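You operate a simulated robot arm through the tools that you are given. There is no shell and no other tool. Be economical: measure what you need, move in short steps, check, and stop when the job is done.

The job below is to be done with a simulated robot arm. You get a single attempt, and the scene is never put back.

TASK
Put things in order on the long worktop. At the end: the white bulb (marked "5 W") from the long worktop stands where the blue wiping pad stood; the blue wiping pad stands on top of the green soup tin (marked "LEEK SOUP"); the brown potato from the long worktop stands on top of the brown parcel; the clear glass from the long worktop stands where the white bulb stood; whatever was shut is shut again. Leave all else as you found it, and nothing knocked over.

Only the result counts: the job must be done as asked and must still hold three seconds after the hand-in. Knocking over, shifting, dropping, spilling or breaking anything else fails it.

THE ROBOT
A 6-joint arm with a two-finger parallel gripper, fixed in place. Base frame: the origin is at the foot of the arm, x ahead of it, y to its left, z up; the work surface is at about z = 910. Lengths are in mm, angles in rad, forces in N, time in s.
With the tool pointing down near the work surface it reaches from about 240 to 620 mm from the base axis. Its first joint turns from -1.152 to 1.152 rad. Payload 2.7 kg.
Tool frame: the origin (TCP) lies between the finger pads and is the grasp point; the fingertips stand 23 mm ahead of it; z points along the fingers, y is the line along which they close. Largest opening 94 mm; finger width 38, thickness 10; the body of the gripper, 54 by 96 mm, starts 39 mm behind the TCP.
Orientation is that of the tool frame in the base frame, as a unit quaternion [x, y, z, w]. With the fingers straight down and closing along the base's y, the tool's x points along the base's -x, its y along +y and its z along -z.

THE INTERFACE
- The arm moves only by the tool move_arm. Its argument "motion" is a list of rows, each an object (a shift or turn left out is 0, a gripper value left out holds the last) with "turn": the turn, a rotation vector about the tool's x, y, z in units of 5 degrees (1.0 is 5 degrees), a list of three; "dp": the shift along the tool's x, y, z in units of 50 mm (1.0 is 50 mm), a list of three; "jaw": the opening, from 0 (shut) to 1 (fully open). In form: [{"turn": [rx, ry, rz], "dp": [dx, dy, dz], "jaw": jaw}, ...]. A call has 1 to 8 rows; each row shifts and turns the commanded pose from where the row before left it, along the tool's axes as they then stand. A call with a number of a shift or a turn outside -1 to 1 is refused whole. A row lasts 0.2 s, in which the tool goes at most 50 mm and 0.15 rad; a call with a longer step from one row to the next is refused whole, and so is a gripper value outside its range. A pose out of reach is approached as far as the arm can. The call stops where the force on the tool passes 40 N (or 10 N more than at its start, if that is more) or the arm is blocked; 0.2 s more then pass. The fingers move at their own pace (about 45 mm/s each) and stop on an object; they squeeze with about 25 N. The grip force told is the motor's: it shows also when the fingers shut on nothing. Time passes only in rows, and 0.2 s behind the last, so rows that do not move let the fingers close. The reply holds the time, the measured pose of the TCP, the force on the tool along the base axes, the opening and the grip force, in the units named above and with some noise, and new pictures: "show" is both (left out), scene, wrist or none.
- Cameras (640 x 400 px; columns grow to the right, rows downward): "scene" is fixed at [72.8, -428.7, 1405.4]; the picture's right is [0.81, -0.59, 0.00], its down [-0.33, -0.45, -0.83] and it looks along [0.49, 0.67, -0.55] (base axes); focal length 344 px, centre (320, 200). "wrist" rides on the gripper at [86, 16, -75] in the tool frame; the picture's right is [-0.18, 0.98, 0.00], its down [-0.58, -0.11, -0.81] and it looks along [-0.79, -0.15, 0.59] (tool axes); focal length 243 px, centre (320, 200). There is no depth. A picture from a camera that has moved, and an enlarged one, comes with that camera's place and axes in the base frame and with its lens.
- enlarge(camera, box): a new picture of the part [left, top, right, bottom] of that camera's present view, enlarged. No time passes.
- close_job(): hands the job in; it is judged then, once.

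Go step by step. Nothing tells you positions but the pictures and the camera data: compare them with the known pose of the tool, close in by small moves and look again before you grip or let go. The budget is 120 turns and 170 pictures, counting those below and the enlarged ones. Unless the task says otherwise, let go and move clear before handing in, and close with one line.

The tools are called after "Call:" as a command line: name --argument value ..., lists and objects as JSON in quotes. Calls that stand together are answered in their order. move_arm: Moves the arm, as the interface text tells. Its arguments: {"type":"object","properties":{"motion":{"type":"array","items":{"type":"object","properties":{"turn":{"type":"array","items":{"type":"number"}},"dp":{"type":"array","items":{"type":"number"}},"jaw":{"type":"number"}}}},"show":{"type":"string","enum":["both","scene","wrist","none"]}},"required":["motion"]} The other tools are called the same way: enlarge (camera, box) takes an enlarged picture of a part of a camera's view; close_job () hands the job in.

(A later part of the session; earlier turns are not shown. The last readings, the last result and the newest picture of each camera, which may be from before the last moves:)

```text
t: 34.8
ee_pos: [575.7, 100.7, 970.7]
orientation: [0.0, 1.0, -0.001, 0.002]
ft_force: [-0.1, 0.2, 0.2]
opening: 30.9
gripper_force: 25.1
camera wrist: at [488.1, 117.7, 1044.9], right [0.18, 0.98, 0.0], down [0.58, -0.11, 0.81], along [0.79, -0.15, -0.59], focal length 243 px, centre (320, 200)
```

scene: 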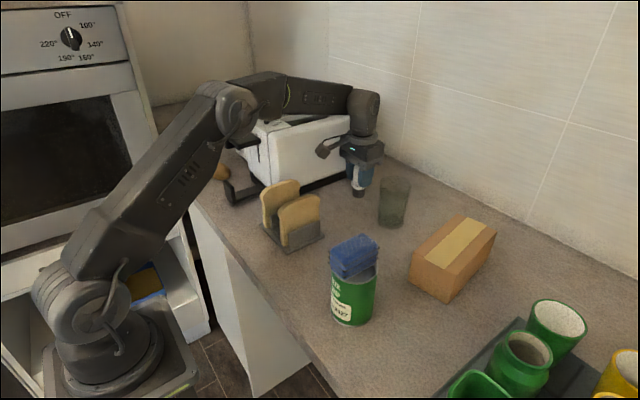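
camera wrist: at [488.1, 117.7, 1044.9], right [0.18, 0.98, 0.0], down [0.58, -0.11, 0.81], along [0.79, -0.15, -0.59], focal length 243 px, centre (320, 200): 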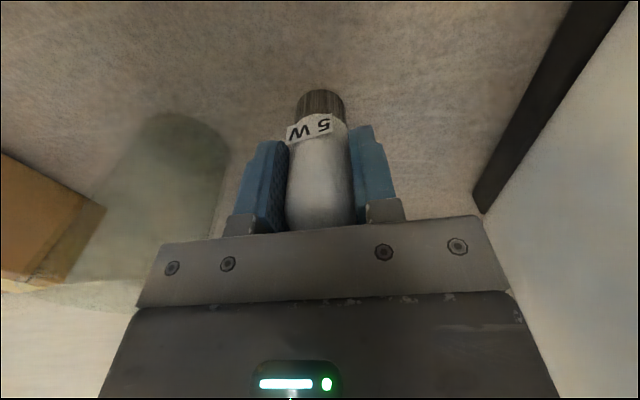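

Call:
move_arm --motion '[{"dp": [0, 0, 0.025]}, {}]' --show "none"

Call:
move_arm --motion '[{"dp": [0, 0, 0.02]}, {}]' --show "none"

```text
t: 35.4
ee_pos: [575.3, 100.3, 970.8]
orientation: [-0.001, 1.0, 0.0, 0.002]
ft_force: [-0.2, -0.3, 2.7]
opening: 30.8
gripper_force: 25.0
```

```text
t: 36.0
ee_pos: [574.3, 100.2, 969.4]
orientation: [0.0, 1.0, 0.0, 0.003]
ft_force: [-3.4, 1.1, 10.4]
opening: 30.7
gripper_force: 25.3
```

The bulb touches the surface. I release and rise.

Call:
move_arm --motion '[{"dp": [0, 0, -0.02], "jaw": 0.35}, {"jaw": 0.42}, {"jaw": 0.6}, {}, {"dp": [0, 0, -0.4]}, {"dp": [0, 0, -0.8]}, {"dp": [0, 0, -0.8]}, {}]'

Call:
enlarge --camera "wrist" --box '[140, 0, 440, 220]'

Call:
enlarge --camera "scene" --box '[320, 150, 440, 250]'

```text
t: 37.8
ee_pos: [575.7, 101.4, 1069.8]
orientation: [-0.001, 1.0, -0.001, 0.0]
ft_force: [-0.4, 0.3, -0.2]
opening: 56.2
gripper_force: 0.0
camera wrist: at [488.9, 118.4, 1144.0], right [0.18, 0.98, 0.0], down [0.58, -0.11, 0.81], along [0.79, -0.15, -0.59], focal length 243 px, centre (320, 200)
```

scene: 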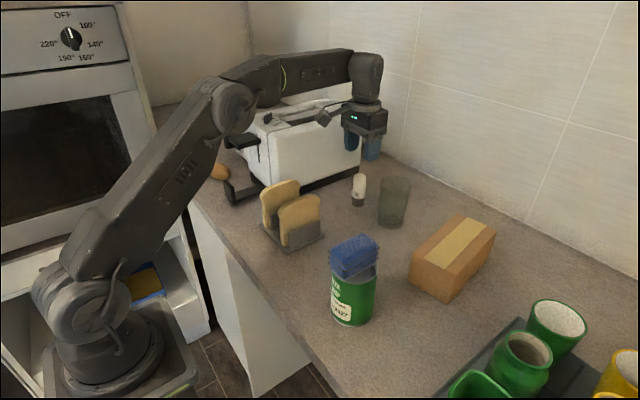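
wrist: 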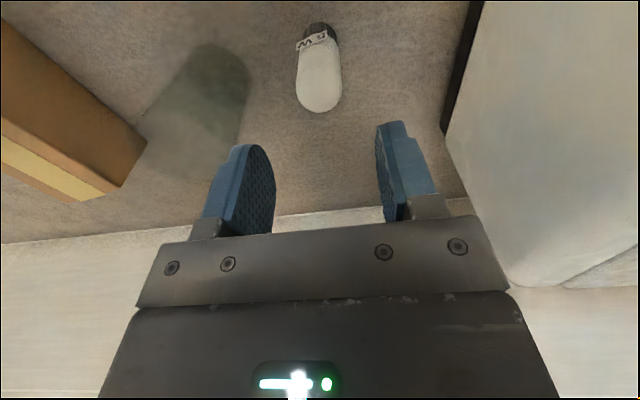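

```text
1.82 times, centred on (290, 110) of wrist
camera zoom: at [488.9, 118.4, 1144.0], right [0.18, 0.98, 0.0], down [0.58, -0.11, 0.81], along [0.79, -0.15, -0.59], focal length 441 px, centre (374, 364)
```

zoom: 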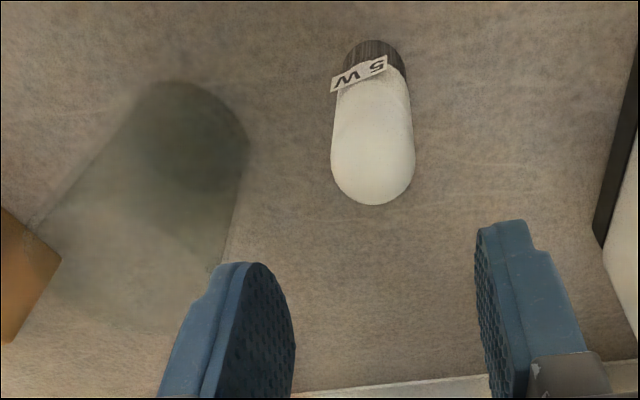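

```text
4.00 times, centred on (380, 200) of scene
camera zoom: at [72.8, -428.7, 1405.4], right [0.81, -0.59, 0.0], down [-0.33, -0.45, -0.83], along [0.49, 0.67, -0.55], focal length 1376 px, centre (80, 200)
```

zoom: 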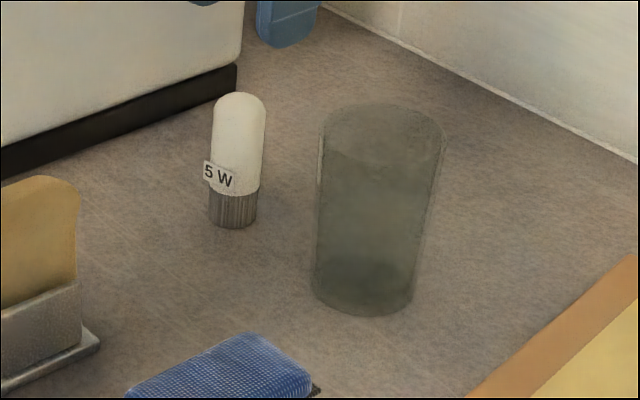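

Bulb stands upright in place. Now the glass (top ≈1016): I go to view it up close with the jaw wide open.

Call:
move_arm --motion '[{"dp": [0.433, -0.7, 0], "jaw": 1.0}, {"dp": [0.433, -0.7, -0.1]}, {"dp": [0.433, -0.7, -0.1]}, {}]' --show "wrist"

Call:
enlarge --camera "wrist" --box '[200, 0, 480, 220]'

```text
t: 38.8
ee_pos: [510.1, -4.9, 1079.8]
orientation: [-0.001, 1.0, -0.001, 0.001]
ft_force: [-0.8, 0.0, 0.0]
opening: 93.9
gripper_force: 0.2
camera wrist: at [423.9, 11.9, 1154.0], right [0.18, 0.98, 0.0], down [0.58, -0.11, 0.81], along [0.79, -0.15, -0.59], focal length 243 px, centre (320, 200)
```

wrist: 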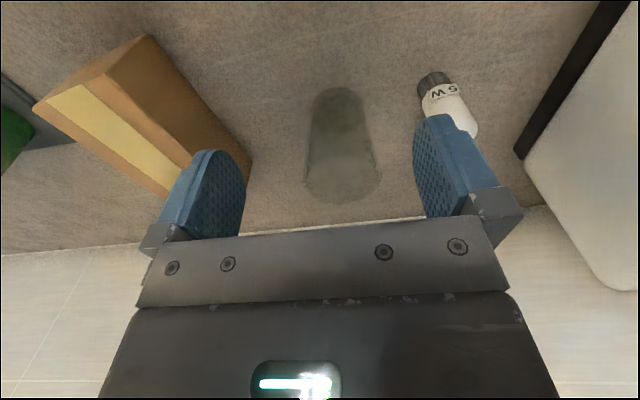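

```text
1.82 times, centred on (340, 110) of wrist
camera zoom: at [423.9, 11.9, 1154.0], right [0.18, 0.98, 0.0], down [0.58, -0.11, 0.81], along [0.79, -0.15, -0.59], focal length 441 px, centre (284, 364)
```

zoom: 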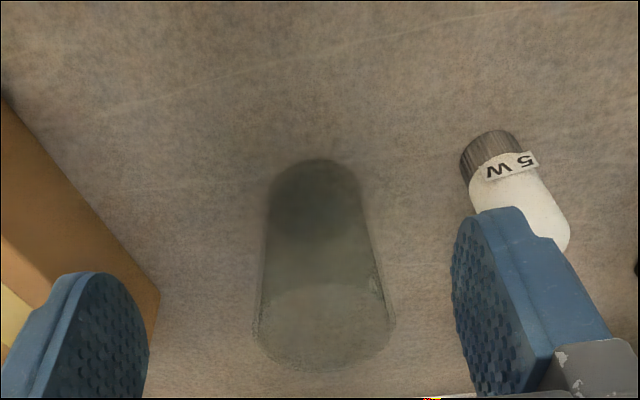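

Glass axis ≈ (589,1), rim ≈71 mm wide. I move over it and descend with the jaw fully open.

Call:
move_arm --motion '[{"dp": [-0.79, 0.06, 0]}, {"dp": [-0.788, 0.06, 0]}, {}, {"dp": [0, 0, 0.5]}, {}]'

Call:
enlarge --camera "wrist" --box '[140, 20, 480, 240]'

```text
t: 40.0
ee_pos: [588.4, 2.6, 1056.5]
orientation: [-0.001, 1.0, -0.001, 0.002]
ft_force: [0.6, -0.8, 0.1]
opening: 93.9
gripper_force: 0.1
camera wrist: at [502.2, 18.9, 1129.4], right [0.18, 0.98, 0.0], down [0.58, -0.11, 0.81], along [0.79, -0.15, -0.59], focal length 243 px, centre (320, 200)
```

scene: 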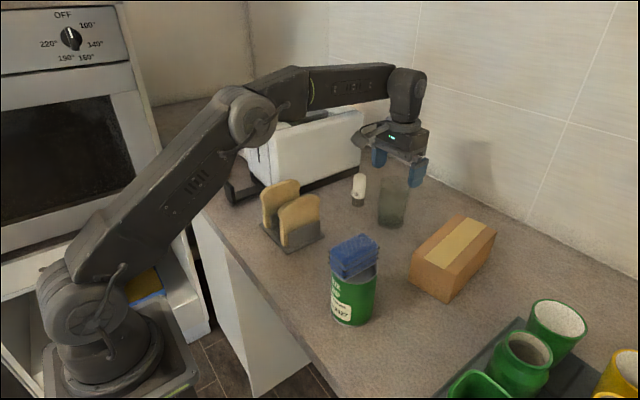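
wrist: 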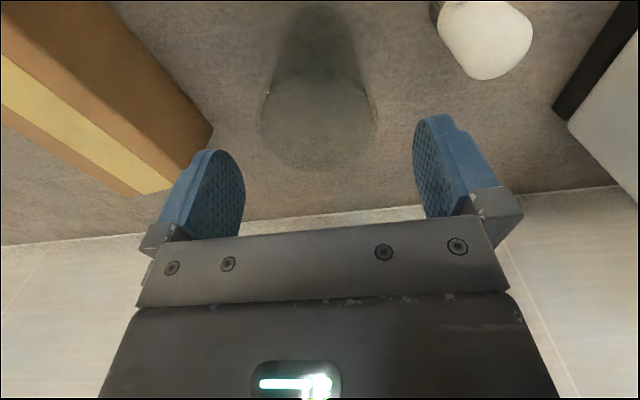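

```text
1.82 times, centred on (310, 130) of wrist
camera zoom: at [502.2, 18.9, 1129.4], right [0.18, 0.98, 0.0], down [0.58, -0.11, 0.81], along [0.79, -0.15, -0.59], focal length 441 px, centre (338, 327)
```

zoom: 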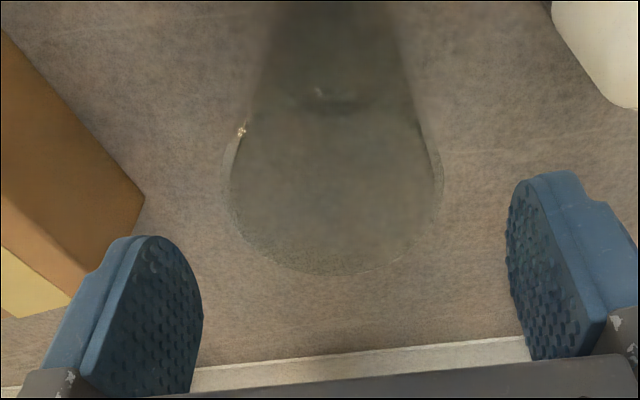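

Call:
move_arm --motion '[{"dp": [0, -0.02, 0.4]}, {"dp": [0, 0, 0.5]}, {"dp": [0, 0, 0.4]}, {"dp": [0, 0, 0.17]}, {}]'

```text
t: 41.2
ee_pos: [589.3, 0.9, 981.7]
orientation: [-0.001, 1.0, -0.001, 0.002]
ft_force: [-0.1, 0.6, -0.8]
opening: 93.9
gripper_force: 0.1
camera wrist: at [502.4, 17.8, 1055.3], right [0.18, 0.98, 0.0], down [0.58, -0.11, 0.81], along [0.79, -0.15, -0.59], focal length 243 px, centre (320, 200)
```

scene: 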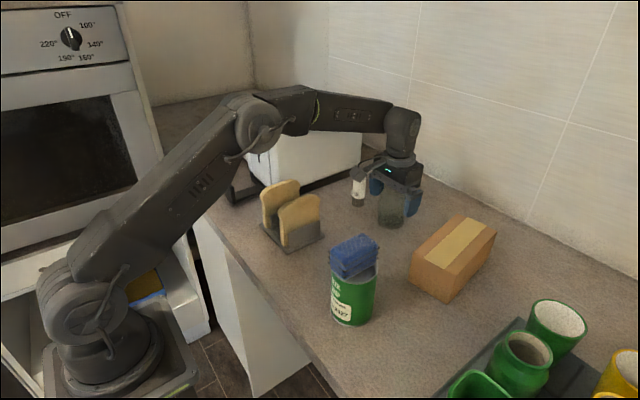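
wrist: 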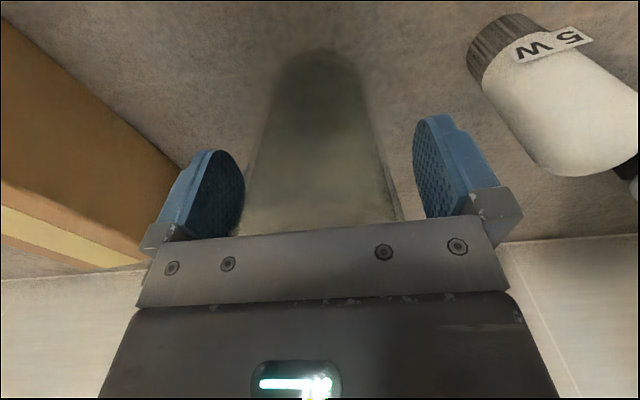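

Glass centred between fingers. Closing, then a small lift.

Call:
move_arm --motion '[{"jaw": 0.0}, {}, {}, {}, {"dp": [0, 0, -0.04]}, {"dp": [0, 0, -0.08]}, {"dp": [0, 0, -0.12]}, {}]'

```text
t: 43.0
ee_pos: [588.0, 1.6, 992.5]
orientation: [0.0, 1.0, -0.001, 0.001]
ft_force: [-1.1, 0.8, -2.0]
opening: 68.5
gripper_force: 25.1
camera wrist: at [501.8, 17.6, 1067.2], right [0.18, 0.98, 0.0], down [0.58, -0.11, 0.81], along [0.79, -0.15, -0.59], focal length 243 px, centre (320, 200)
```

scene: 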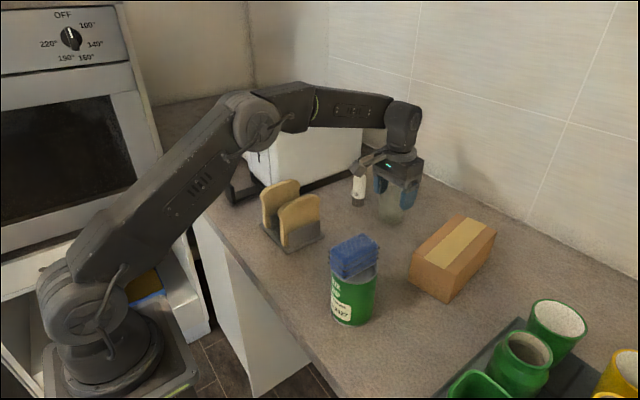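
wrist: 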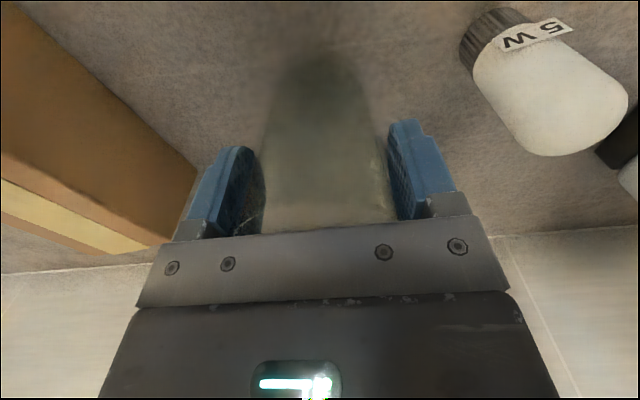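

Call:
move_arm --motion '[{"dp": [0, 0, -0.2]}, {"dp": [0, 0, -0.3]}, {"dp": [0.19, -0.054, 0]}, {"dp": [0.33, -0.094, 0]}, {"dp": [0.43, -0.12, 0]}, {"dp": [0.48, -0.135, 0]}, {"dp": [0.48, -0.135, 0]}, {}]' --show "none"

Call:
move_arm --motion '[{"dp": [0.25, -0.072, 0]}, {"dp": [0.35, -0.097, 0]}, {"dp": [0.2, -0.055, 0]}, {"dp": [0.1, -0.028, 0]}, {}]'

```text
t: 44.8
ee_pos: [492.8, -26.5, 1018.5]
orientation: [-0.001, 1.0, -0.001, 0.002]
ft_force: [0.4, -0.7, -2.0]
opening: 68.5
gripper_force: 25.1
```

```text
t: 46.0
ee_pos: [447.5, -39.2, 1016.5]
orientation: [-0.001, 1.0, -0.001, 0.001]
ft_force: [0.5, 0.5, -2.0]
opening: 68.4
gripper_force: 24.9
camera wrist: at [360.9, -21.9, 1091.1], right [0.18, 0.98, 0.0], down [0.58, -0.11, 0.81], along [0.79, -0.15, -0.59], focal length 243 px, centre (320, 200)
```

scene: 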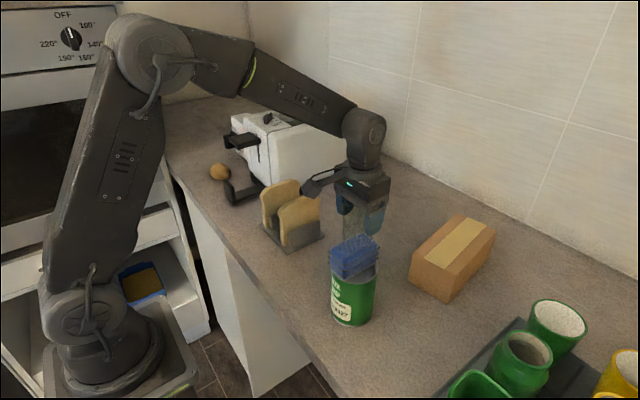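
wrist: 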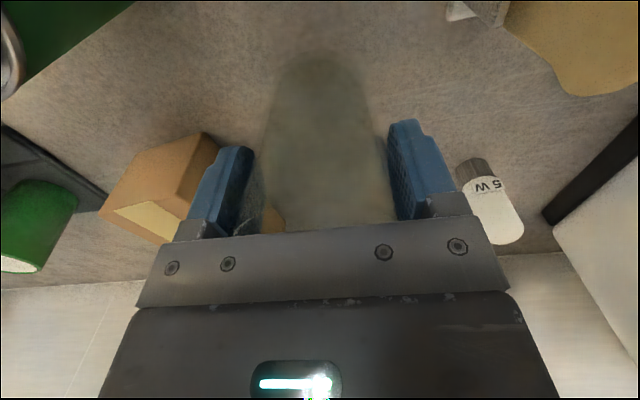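

Call:
move_arm --motion '[{"dp": [0, 0.01, 0.2]}, {"dp": [0, 0, 0.24]}, {"dp": [0, 0, 0.12]}, {"dp": [0, 0, 0.06]}, {}]' --show "none"

Call:
move_arm --motion '[{"dp": [0, 0, 0.04]}, {}]' --show "none"

Call:
move_arm --motion '[{"dp": [0, 0, 0.02]}, {}]' --show "none"

```text
t: 47.2
ee_pos: [449.3, -38.4, 986.9]
orientation: [-0.001, 1.0, 0.0, 0.001]
ft_force: [-0.3, -0.1, -1.5]
opening: 68.4
gripper_force: 25.2
```

```text
t: 47.8
ee_pos: [449.5, -38.0, 984.2]
orientation: [-0.001, 1.0, -0.002, 0.001]
ft_force: [0.1, 0.6, -2.0]
opening: 68.5
gripper_force: 25.0
```

```text
t: 48.4
ee_pos: [449.1, -38.3, 984.4]
orientation: [-0.001, 1.0, -0.001, 0.002]
ft_force: [-0.6, 0.1, -1.9]
opening: 68.5
gripper_force: 25.0
```

Call:
move_arm --motion '[{"dp": [0.03, 0, 0.03]}, {}]' --show "none"

Call:
move_arm --motion '[{"dp": [0, 0, 0.03]}, {}]' --show "none"

```text
t: 49.0
ee_pos: [447.4, -38.1, 982.6]
orientation: [-0.001, 1.0, -0.001, 0.002]
ft_force: [-0.3, -0.2, -2.7]
opening: 68.0
gripper_force: 24.8
```

```text
t: 49.6
ee_pos: [448.0, -38.6, 981.9]
orientation: [-0.001, 1.0, -0.001, 0.002]
ft_force: [-1.4, 1.4, 4.6]
opening: 68.4
gripper_force: 24.7
```

The glass is on the surface. Release gradually, open wide and rise.

Call:
move_arm --motion '[{"jaw": 0.74}, {"jaw": 0.8}, {"jaw": 1.0}, {}, {"dp": [0, 0, -0.3]}, {"dp": [0, 0, -0.7]}, {"dp": [0, 0, -0.9]}, {}]'

Call:
enlarge --camera "wrist" --box '[140, 0, 480, 240]'

Call:
enlarge --camera "scene" --box '[310, 150, 450, 300]'

```text
t: 51.4
ee_pos: [447.6, -39.2, 1074.2]
orientation: [-0.001, 1.0, 0.0, 0.002]
ft_force: [0.8, 1.1, -0.6]
opening: 94.1
gripper_force: 0.1
camera wrist: at [359.9, -21.5, 1149.2], right [0.18, 0.98, 0.0], down [0.58, -0.11, 0.81], along [0.79, -0.15, -0.59], focal length 243 px, centre (320, 200)
```

scene: 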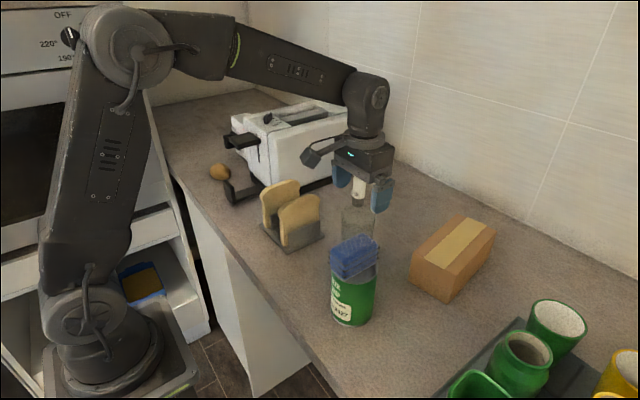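
wrist: 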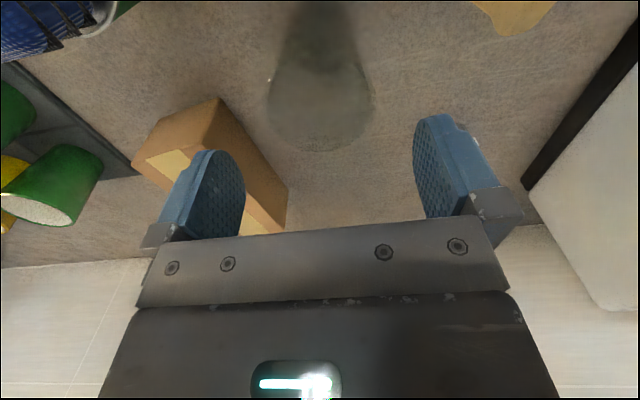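

```text
1.67 times, centred on (310, 120) of wrist
camera zoom: at [359.9, -21.5, 1149.2], right [0.18, 0.98, 0.0], down [0.58, -0.11, 0.81], along [0.79, -0.15, -0.59], focal length 404 px, centre (337, 333)
```

zoom: 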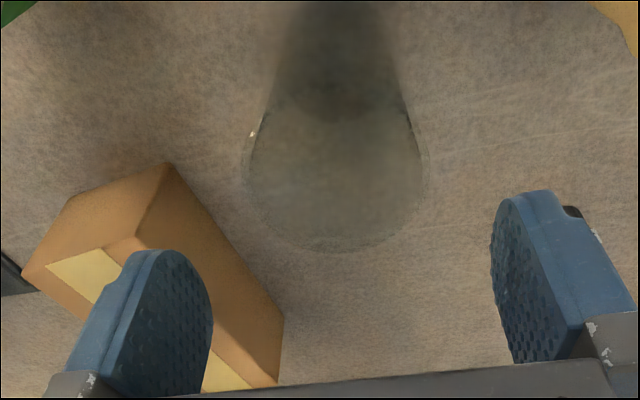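

```text
2.67 times, centred on (380, 225) of scene
camera zoom: at [72.8, -428.7, 1405.4], right [0.81, -0.59, 0.0], down [-0.33, -0.45, -0.83], along [0.49, 0.67, -0.55], focal length 917 px, centre (160, 133)
```

zoom: 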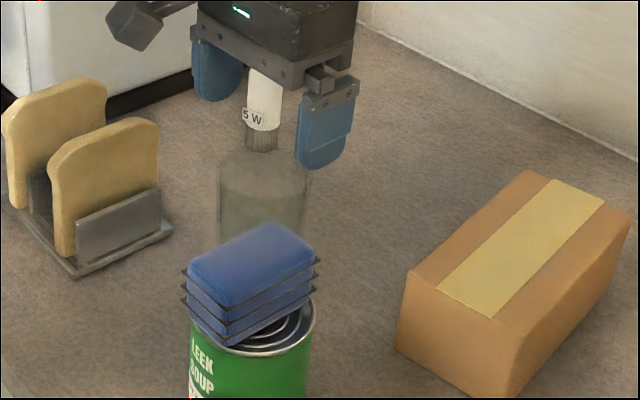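

Glass stands at the bulb's old place. Now the potato: I rise well above everything and travel toward it to look.

Call:
move_arm --motion '[{"dp": [0, 0, -0.8], "jaw": 0.8}, {"dp": [0, 0, -0.9]}, {"dp": [0, 0, -0.9]}, {"dp": [0.457, 0.797, 0]}, {"dp": [0.457, 0.797, 0]}, {"dp": [0.457, 0.797, 0]}, {"dp": [0.457, 0.797, 0]}, {"dp": [0.457, 0.797, 0]}]' --show "none"

Call:
move_arm --motion '[{"dp": [0.2, 0.9, 0]}, {"dp": [0, 0.95, 0]}, {"dp": [0, 0.95, 0]}, {}]'

```text
t: 53.2
ee_pos: [331.9, 160.7, 1204.4]
orientation: [0.0, 1.0, -0.001, 0.001]
ft_force: [0.3, 1.3, 0.9]
opening: 75.4
gripper_force: 0.0
```

```text
t: 54.2
ee_pos: [323.0, 301.2, 1206.5]
orientation: [0.0, 1.0, -0.001, 0.001]
ft_force: [-0.1, -0.2, -0.4]
opening: 75.2
gripper_force: 0.0
camera wrist: at [235.7, 317.5, 1279.9], right [0.18, 0.98, 0.0], down [0.58, -0.11, 0.81], along [0.79, -0.15, -0.59], focal length 243 px, centre (320, 200)
```

scene: 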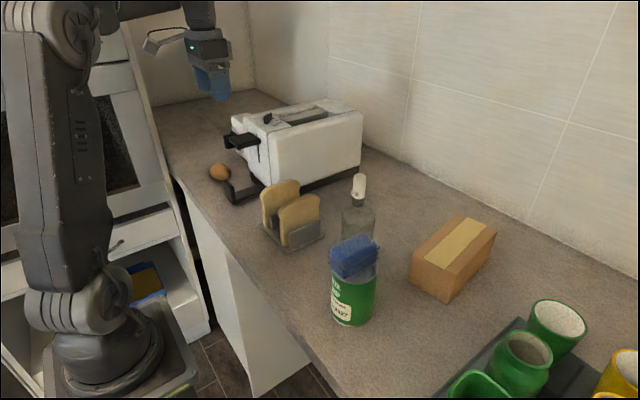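
wrist: 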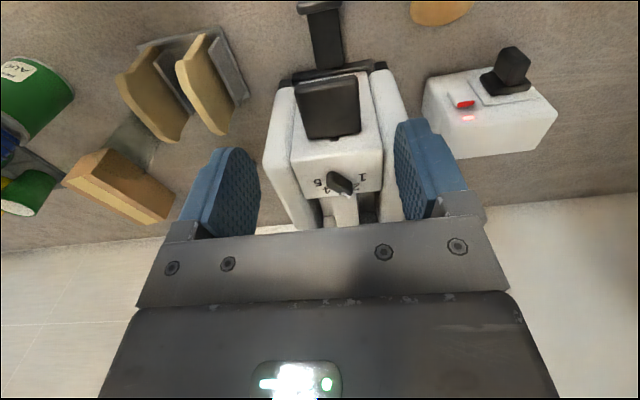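

Call:
move_arm --motion '[{"dp": [0.25, 0.8, 0]}, {"dp": [0.25, 0.8, 0]}, {"dp": [0.25, 0.8, 0]}, {}]'

Call:
enlarge --camera "wrist" --box '[180, 0, 480, 240]'

```text
t: 55.2
ee_pos: [282.3, 422.8, 1206.3]
orientation: [0.0, 1.0, -0.001, 0.002]
ft_force: [0.5, -0.7, 0.4]
opening: 75.0
gripper_force: 0.1
camera wrist: at [195.7, 439.1, 1280.1], right [0.18, 0.98, 0.0], down [0.58, -0.11, 0.81], along [0.79, -0.15, -0.59], focal length 243 px, centre (320, 200)
```

scene: 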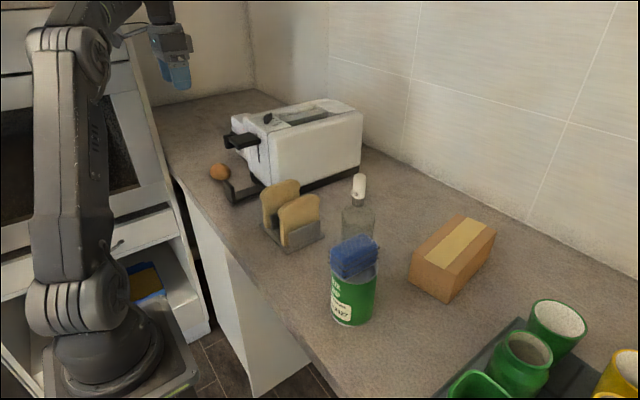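
wrist: 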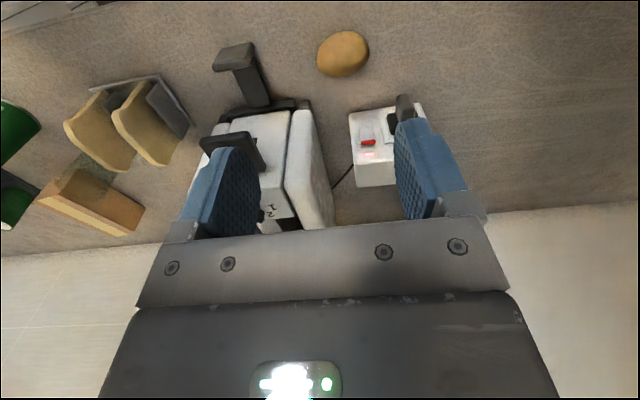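

```text
1.67 times, centred on (330, 120) of wrist
camera zoom: at [195.7, 439.1, 1280.1], right [0.18, 0.98, 0.0], down [0.58, -0.11, 0.81], along [0.79, -0.15, -0.59], focal length 404 px, centre (303, 333)
```

zoom: 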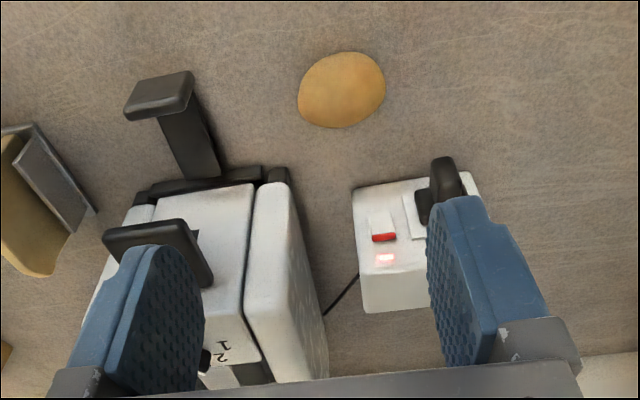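

Potato ≈ (347,442), long axis roughly along y. I'll turn the gripper about 95° so it closes across the potato's short axis.

Call:
move_arm --motion '[{"turn": [0, 0, -1]}, {"turn": [0, 0, -1]}, {"turn": [0, 0, -1]}, {"turn": [0, 0, -1]}, {"turn": [0, 0, -1]}, {"turn": [0, 0, -1]}, {"turn": [0, 0, -1]}, {"turn": [0, 0, -1]}]' --show "none"

Call:
move_arm --motion '[{"turn": [0, 0, -1]}, {"turn": [0, 0, -1]}, {"turn": [0, 0, -1]}, {"turn": [0, 0, -1]}, {"turn": [0, 0, -1]}, {"turn": [0, 0, -1]}, {"turn": [0, 0, -1]}, {"turn": [0, 0, -1]}]' --show "none"

Call:
move_arm --motion '[{"turn": [0, 0, -1]}, {"turn": [0, 0, -1]}, {}]'

```text
t: 57.0
ee_pos: [283.7, 422.4, 1204.7]
orientation: [-0.344, 0.939, 0.0, 0.002]
ft_force: [0.2, -0.1, 0.1]
opening: 75.3
gripper_force: 0.0
```

```text
t: 58.8
ee_pos: [284.6, 420.4, 1203.2]
orientation: [-0.644, 0.765, -0.001, 0.001]
ft_force: [0.3, 0.2, 0.3]
opening: 75.2
gripper_force: 0.1
```

```text
t: 59.6
ee_pos: [284.5, 419.9, 1204.3]
orientation: [0.708, -0.706, 0.002, 0.0]
ft_force: [0.1, -1.6, -0.3]
opening: 75.4
gripper_force: 0.0
camera wrist: at [267.9, 334.5, 1278.8], right [-0.98, 0.18, 0.0], down [0.11, 0.58, 0.81], along [0.15, 0.79, -0.59], focal length 243 px, centre (320, 200)
```

scene: 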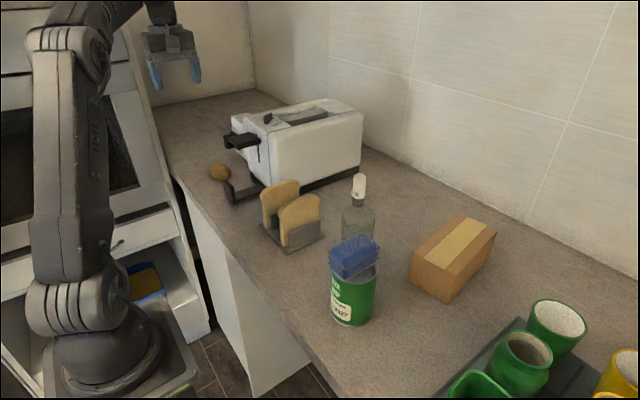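
wrist: 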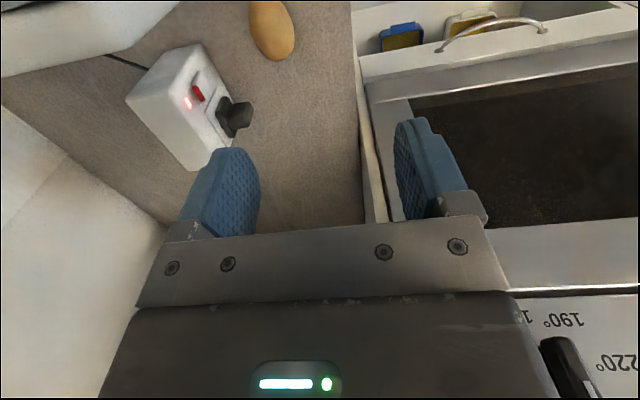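

Call:
move_arm --motion '[{"dp": [0.15, -0.41, 0.5]}, {"dp": [0.15, -0.41, 0.5]}, {"dp": [0.15, -0.41, 0.5]}, {}]' --show "wrist"

Call:
enlarge --camera "wrist" --box '[180, 0, 480, 240]'

```text
t: 60.6
ee_pos: [346.9, 398.5, 1130.1]
orientation: [0.708, -0.706, 0.001, -0.001]
ft_force: [0.0, 1.4, 1.4]
opening: 75.3
gripper_force: 0.1
camera wrist: at [330.5, 312.6, 1204.5], right [-0.98, 0.18, 0.0], down [0.11, 0.58, 0.81], along [0.15, 0.79, -0.59], focal length 243 px, centre (320, 200)
```

wrist: 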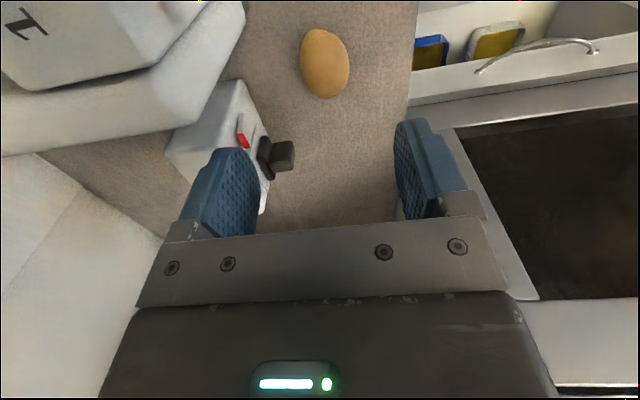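

```text
1.67 times, centred on (330, 120) of wrist
camera zoom: at [330.5, 312.6, 1204.5], right [-0.98, 0.18, 0.0], down [0.11, 0.58, 0.81], along [0.15, 0.79, -0.59], focal length 404 px, centre (303, 333)
```

zoom: 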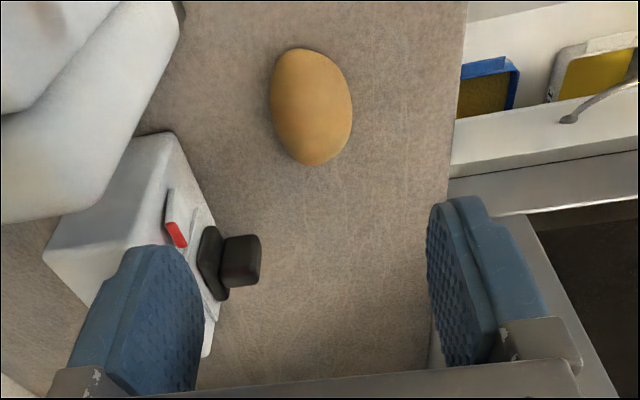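

Potato centre ≈ (348,438), axis along y, width ≈50. I position above it and descend partway to check.

Call:
move_arm --motion '[{"dp": [-0.4, -0.01, 0.3], "jaw": 0.76}, {"dp": [-0.39, -0.01, 0.5]}, {"dp": [0, 0, 0.9]}, {"dp": [0, 0, 0.9]}, {}]'

Call:
enlarge --camera "scene" --box '[180, 90, 300, 220]'

```text
t: 61.8
ee_pos: [346.3, 436.2, 999.3]
orientation: [0.708, -0.707, 0.002, 0.0]
ft_force: [-0.7, 0.1, 0.5]
opening: 71.5
gripper_force: 0.1
camera wrist: at [329.5, 350.3, 1073.6], right [-0.98, 0.18, 0.0], down [0.11, 0.58, 0.81], along [0.15, 0.79, -0.59], focal length 243 px, centre (320, 200)
```

scene: 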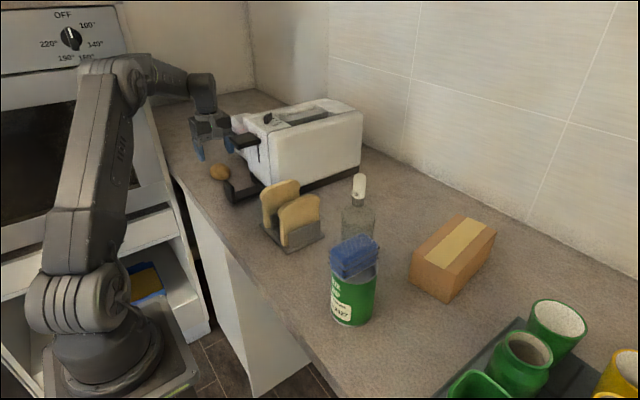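
wrist: 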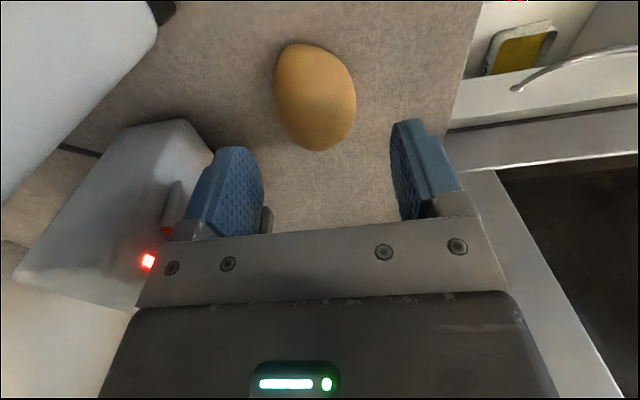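

```text
3.08 times, centred on (240, 155) of scene
camera zoom: at [72.8, -428.7, 1405.4], right [0.81, -0.59, 0.0], down [-0.33, -0.45, -0.83], along [0.49, 0.67, -0.55], focal length 1059 px, centre (566, 338)
```

zoom: 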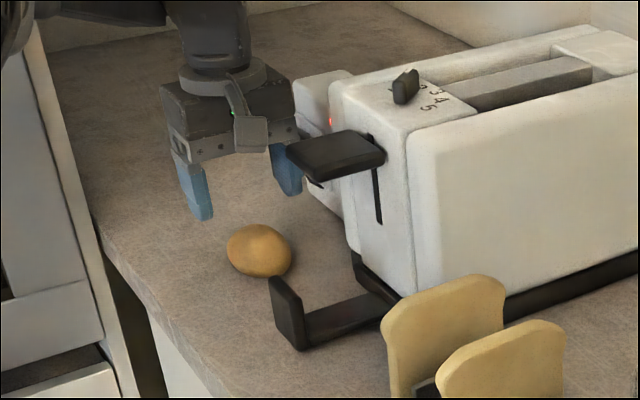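

Call:
move_arm --motion '[{"dp": [0, 0, 0.35]}, {"dp": [0, 0, 0.4]}, {"dp": [0, 0, 0.3]}, {"dp": [0, 0, 0.17]}, {}]'

Call:
enlarge --camera "scene" --box '[180, 90, 300, 220]'

```text
t: 63.0
ee_pos: [347.4, 437.8, 939.1]
orientation: [0.708, -0.706, 0.002, 0.0]
ft_force: [0.9, -0.8, 0.5]
opening: 71.2
gripper_force: 0.2
camera wrist: at [330.8, 351.8, 1013.1], right [-0.98, 0.18, 0.0], down [0.11, 0.58, 0.81], along [0.15, 0.79, -0.59], focal length 243 px, centre (320, 200)
```

scene: 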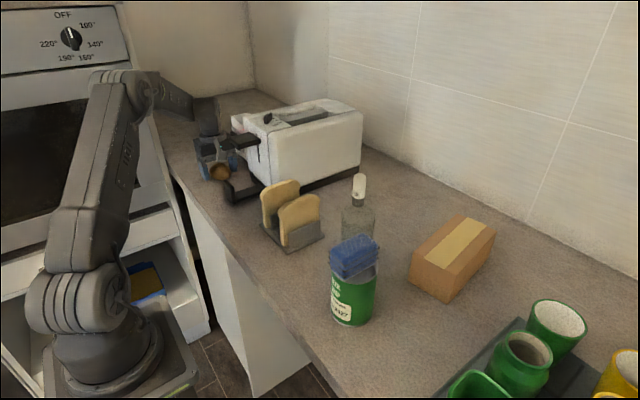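
wrist: 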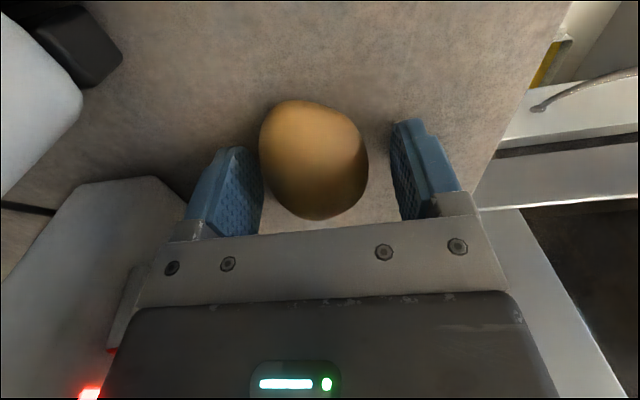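

```text
3.08 times, centred on (240, 155) of scene
camera zoom: at [72.8, -428.7, 1405.4], right [0.81, -0.59, 0.0], down [-0.33, -0.45, -0.83], along [0.49, 0.67, -0.55], focal length 1059 px, centre (566, 338)
```

zoom: 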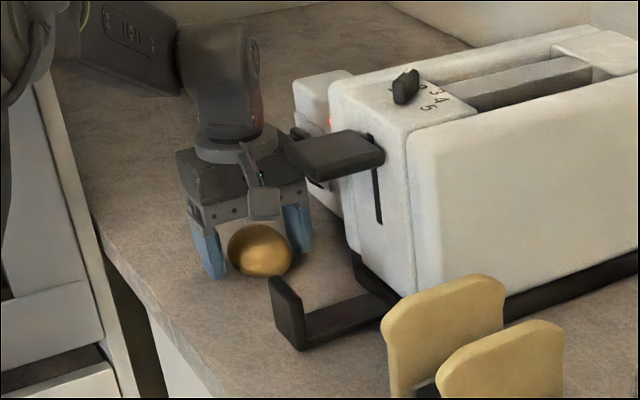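

The potato is between the fingers. Closing, then a slow small lift.

Call:
move_arm --motion '[{"jaw": 0.0}, {}, {}, {}, {"dp": [0, 0, -0.03]}, {"dp": [0, 0, -0.07]}, {"dp": [0, 0, -0.1]}, {}]'

```text
t: 64.8
ee_pos: [348.0, 437.1, 949.9]
orientation: [0.707, -0.707, 0.003, -0.001]
ft_force: [-0.4, 0.4, 0.1]
opening: 52.6
gripper_force: 25.0
camera wrist: at [331.2, 351.6, 1024.1], right [-0.98, 0.18, 0.0], down [0.11, 0.58, 0.81], along [0.15, 0.79, -0.59], focal length 243 px, centre (320, 200)
```

scene: 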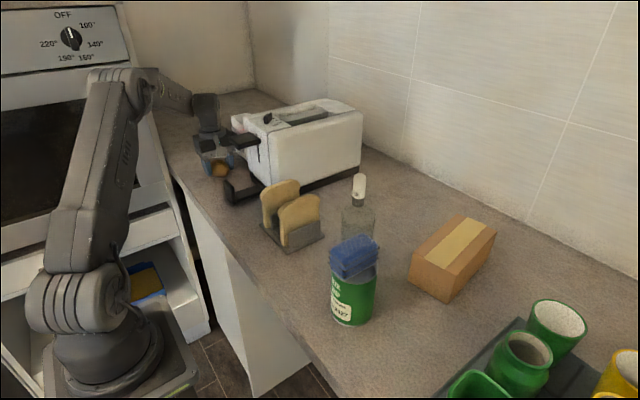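
wrist: 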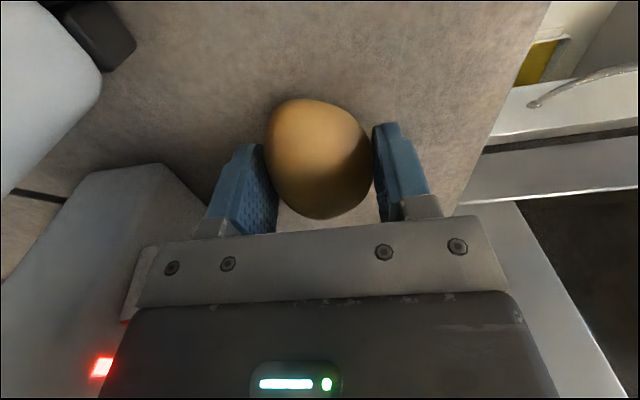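

Potato held. Lifting slowly, high above the toaster.

Call:
move_arm --motion '[{"dp": [0, 0, -0.15]}, {"dp": [0, 0, -0.3]}, {"dp": [0, 0, -0.4]}, {"dp": [0, 0, -0.5]}, {"dp": [0, 0, -0.5]}, {"dp": [0, 0, -0.5]}, {"dp": [0, 0, -0.5]}, {"dp": [0, 0, -0.4]}]' --show "none"

Call:
move_arm --motion '[{"dp": [0, 0, -0.3]}, {"dp": [0, 0, -0.5]}, {"dp": [0, 0, -0.5]}, {"dp": [0, 0, -0.3]}, {}]' --show "wrist"

```text
t: 66.6
ee_pos: [346.1, 436.7, 1111.7]
orientation: [0.707, -0.707, 0.001, 0.0]
ft_force: [0.1, 0.7, -0.3]
opening: 52.7
gripper_force: 25.3
```

```text
t: 67.8
ee_pos: [347.8, 437.1, 1191.6]
orientation: [0.708, -0.707, 0.001, 0.0]
ft_force: [0.3, 0.9, -0.7]
opening: 52.5
gripper_force: 24.9
camera wrist: at [330.9, 351.5, 1266.1], right [-0.98, 0.18, 0.0], down [0.11, 0.58, 0.81], along [0.15, 0.79, -0.59], focal length 243 px, centre (320, 200)
```

wrist: 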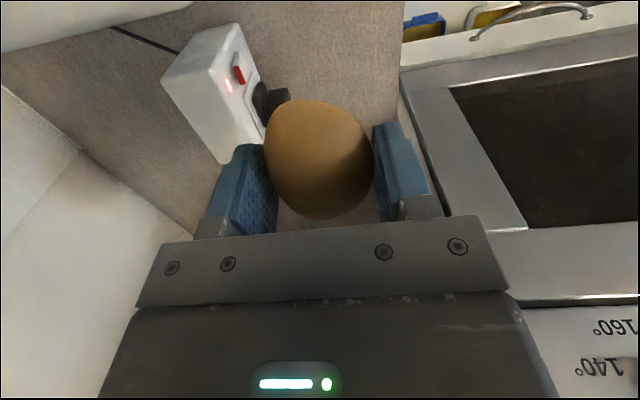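

Held firmly. I turn the gripper back 90°.

Call:
move_arm --motion '[{"turn": [0, 0, 0.5]}, {"turn": [0, 0, 1]}, {"turn": [0, 0, 1]}, {"turn": [0, 0, 1]}, {"turn": [0, 0, 1]}, {"turn": [0, 0, 1]}, {"turn": [0, 0, 1]}, {"turn": [0, 0, 1]}]' --show "none"

Call:
move_arm --motion '[{"turn": [0, 0, 1]}, {"turn": [0, 0, 1]}, {"turn": [0, 0, 1]}, {"turn": [0, 0, 1]}, {"turn": [0, 0, 1]}, {"turn": [0, 0, 1]}, {"turn": [0, 0, 1]}, {"turn": [0, 0, 1]}]' --show "none"

Call:
move_arm --motion '[{"turn": [0, 0, 1]}, {"turn": [0, 0, 1]}, {"turn": [0, 0, 0.5]}, {}]' --show "wrist"

```text
t: 69.6
ee_pos: [345.8, 438.2, 1192.5]
orientation: [-0.442, 0.897, -0.001, 0.0]
ft_force: [0.2, -0.2, -1.7]
opening: 52.6
gripper_force: 24.9
```

```text
t: 71.4
ee_pos: [346.4, 436.5, 1190.2]
orientation: [-0.109, 0.994, 0.0, 0.001]
ft_force: [0.3, -0.8, -1.0]
opening: 52.6
gripper_force: 25.1
```

```text
t: 72.4
ee_pos: [346.4, 437.7, 1191.3]
orientation: [0.0, 1.0, -0.001, 0.002]
ft_force: [-0.5, 0.3, -1.3]
opening: 52.4
gripper_force: 25.1
camera wrist: at [259.6, 454.8, 1264.9], right [0.18, 0.98, 0.0], down [0.58, -0.11, 0.81], along [0.79, -0.15, -0.59], focal length 243 px, centre (320, 200)
```

wrist: 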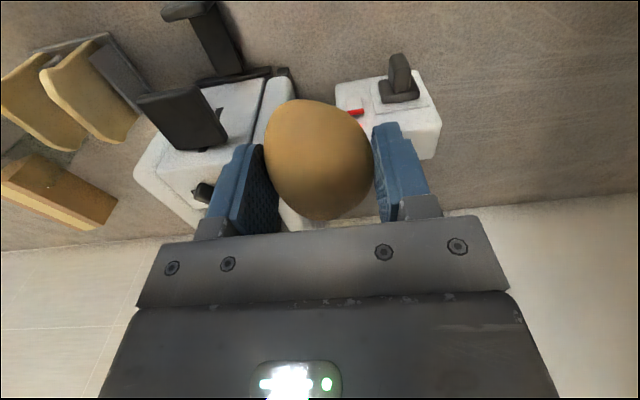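

Call:
move_arm --motion '[{"dp": [-0.087, -0.307, 0]}, {"dp": [-0.174, -0.615, 0]}, {"dp": [-0.174, -0.615, 0]}, {"dp": [-0.174, -0.615, 0]}, {"dp": [-0.174, -0.615, 0]}, {"dp": [-0.174, -0.615, 0]}, {"dp": [-0.174, -0.615, 0]}, {"dp": [-0.087, -0.307, 0]}]' --show "none"

Call:
move_arm --motion '[{"dp": [-0.087, -0.307, 0]}, {"dp": [-0.174, -0.615, 0]}, {"dp": [-0.174, -0.615, 0]}, {"dp": [-0.174, -0.615, 0]}, {"dp": [-0.174, -0.615, 0]}, {"dp": [-0.174, -0.615, 0]}, {"dp": [-0.174, -0.615, 0]}, {"dp": [-0.087, -0.307, 0]}]' --show "none"

Call:
move_arm --motion '[{"dp": [-0.087, -0.307, 0]}, {"dp": [-0.174, -0.615, 0]}, {"dp": [-0.174, -0.615, 0]}, {"dp": [-0.174, -0.615, 0]}, {"dp": [-0.174, -0.615, 0]}, {"dp": [-0.174, -0.615, 0]}, {"dp": [-0.087, -0.307, 0]}, {}]'

Call:
enlarge --camera "wrist" --box '[160, 0, 480, 240]'

```text
t: 74.2
ee_pos: [408.3, 222.7, 1190.0]
orientation: [-0.002, 1.0, -0.001, 0.001]
ft_force: [-0.5, -0.6, -1.0]
opening: 52.5
gripper_force: 25.1
```

```text
t: 76.0
ee_pos: [469.5, 7.2, 1191.6]
orientation: [-0.001, 1.0, -0.001, 0.002]
ft_force: [0.6, -0.7, -1.4]
opening: 52.3
gripper_force: 25.5
```

```text
t: 77.8
ee_pos: [521.3, -178.2, 1192.4]
orientation: [-0.001, 1.0, -0.001, 0.001]
ft_force: [-0.8, 0.1, -0.2]
opening: 52.2
gripper_force: 25.2
camera wrist: at [435.3, -160.9, 1266.5], right [0.18, 0.98, 0.0], down [0.58, -0.11, 0.81], along [0.79, -0.15, -0.59], focal length 243 px, centre (320, 200)
```

scene: 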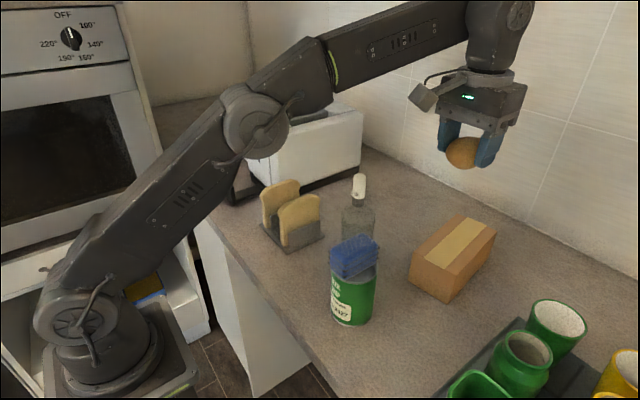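
wrist: 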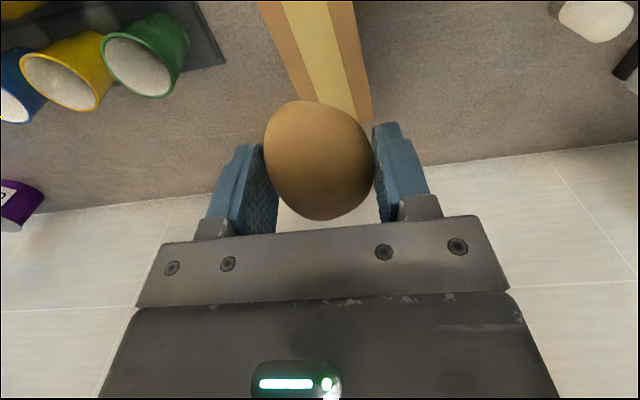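

```text
1.67 times, centred on (320, 120) of wrist
camera zoom: at [435.3, -160.9, 1266.5], right [0.18, 0.98, 0.0], down [0.58, -0.11, 0.81], along [0.79, -0.15, -0.59], focal length 404 px, centre (320, 333)
```

zoom: 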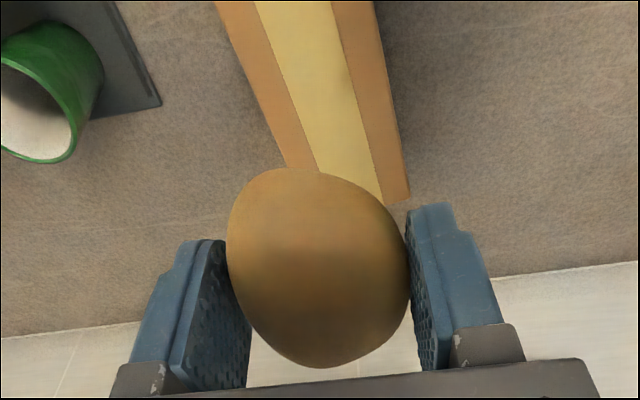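

Parcel centreline at x≈566 is y≈-179. I move over its middle and start down.

Call:
move_arm --motion '[{"dp": [-0.3, 0, 0]}, {"dp": [-0.4, 0, 0.2]}, {"dp": [-0.2, 0, 0.4]}, {"dp": [0, 0, 0.6]}, {"dp": [0, 0, 0.6]}, {"dp": [0, 0, 0.6]}, {"dp": [0, 0, 0.3]}, {}]'

Call:
enlarge --camera "scene" --box '[390, 110, 540, 310]'

```text
t: 79.6
ee_pos: [550.6, -176.1, 1053.5]
orientation: [-0.001, 1.0, -0.001, 0.001]
ft_force: [0.5, -0.5, -0.5]
opening: 52.4
gripper_force: 24.8
out of reach, approached as far as the arm can: row 1, 2
camera wrist: at [464.2, -158.7, 1126.7], right [0.18, 0.98, 0.0], down [0.58, -0.11, 0.81], along [0.79, -0.15, -0.59], focal length 243 px, centre (320, 200)
```

scene: 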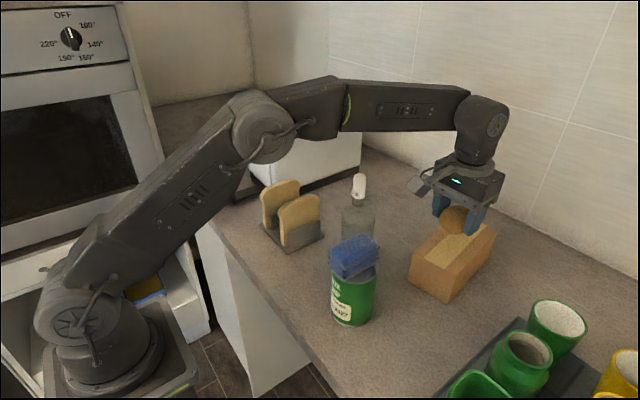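
wrist: 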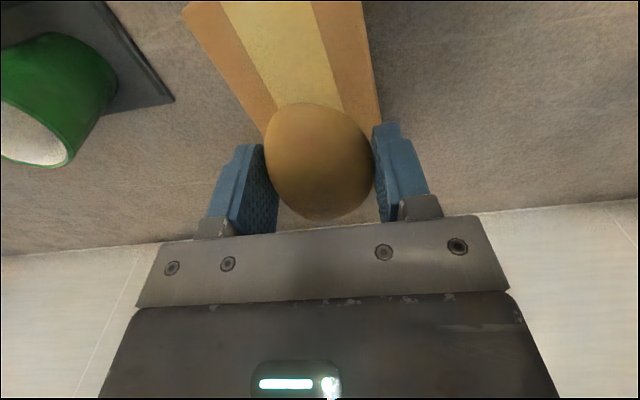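

```text
2.00 times, centred on (465, 210) of scene
camera zoom: at [72.8, -428.7, 1405.4], right [0.81, -0.59, 0.0], down [-0.33, -0.45, -0.83], along [0.49, 0.67, -0.55], focal length 688 px, centre (30, 180)
```

zoom: 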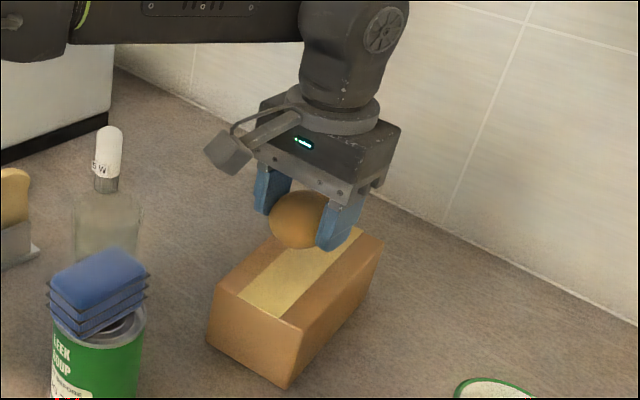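

Call:
move_arm --motion '[{"dp": [-0.25, -0.05, 0.1]}, {"dp": [0, 0, 0.25]}, {"dp": [0, 0, 0.2]}, {"dp": [0, 0, 0.1]}, {}]' --show "wrist"

Call:
enlarge --camera "scene" --box '[400, 170, 520, 310]'

```text
t: 80.8
ee_pos: [563.7, -178.2, 1019.0]
orientation: [-0.001, 1.0, -0.001, 0.002]
ft_force: [0.1, 0.8, -1.3]
opening: 52.2
gripper_force: 25.5
camera wrist: at [477.9, -161.4, 1094.5], right [0.18, 0.98, 0.0], down [0.58, -0.11, 0.81], along [0.79, -0.15, -0.59], focal length 243 px, centre (320, 200)
```

wrist: 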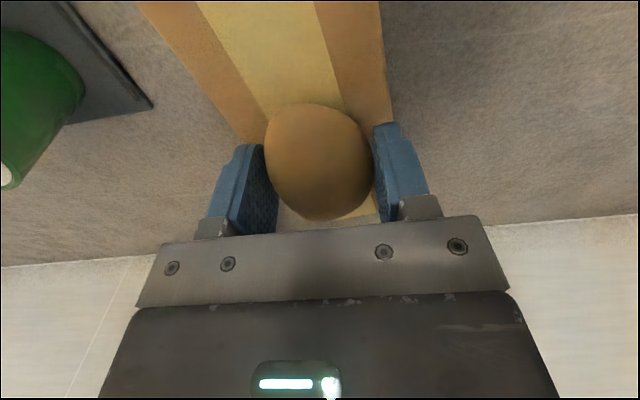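

```text
2.86 times, centred on (460, 240) of scene
camera zoom: at [72.8, -428.7, 1405.4], right [0.81, -0.59, 0.0], down [-0.33, -0.45, -0.83], along [0.49, 0.67, -0.55], focal length 983 px, centre (-80, 86)
```

zoom: 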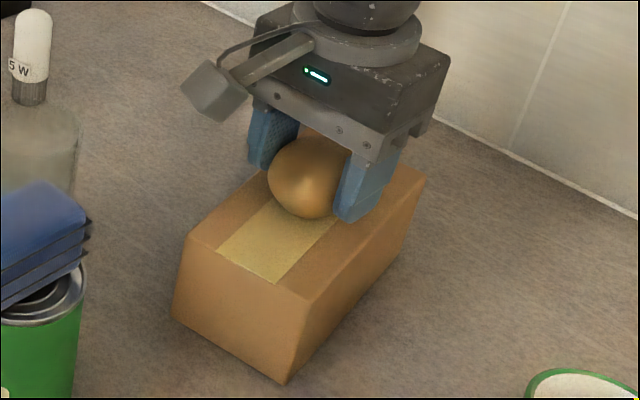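

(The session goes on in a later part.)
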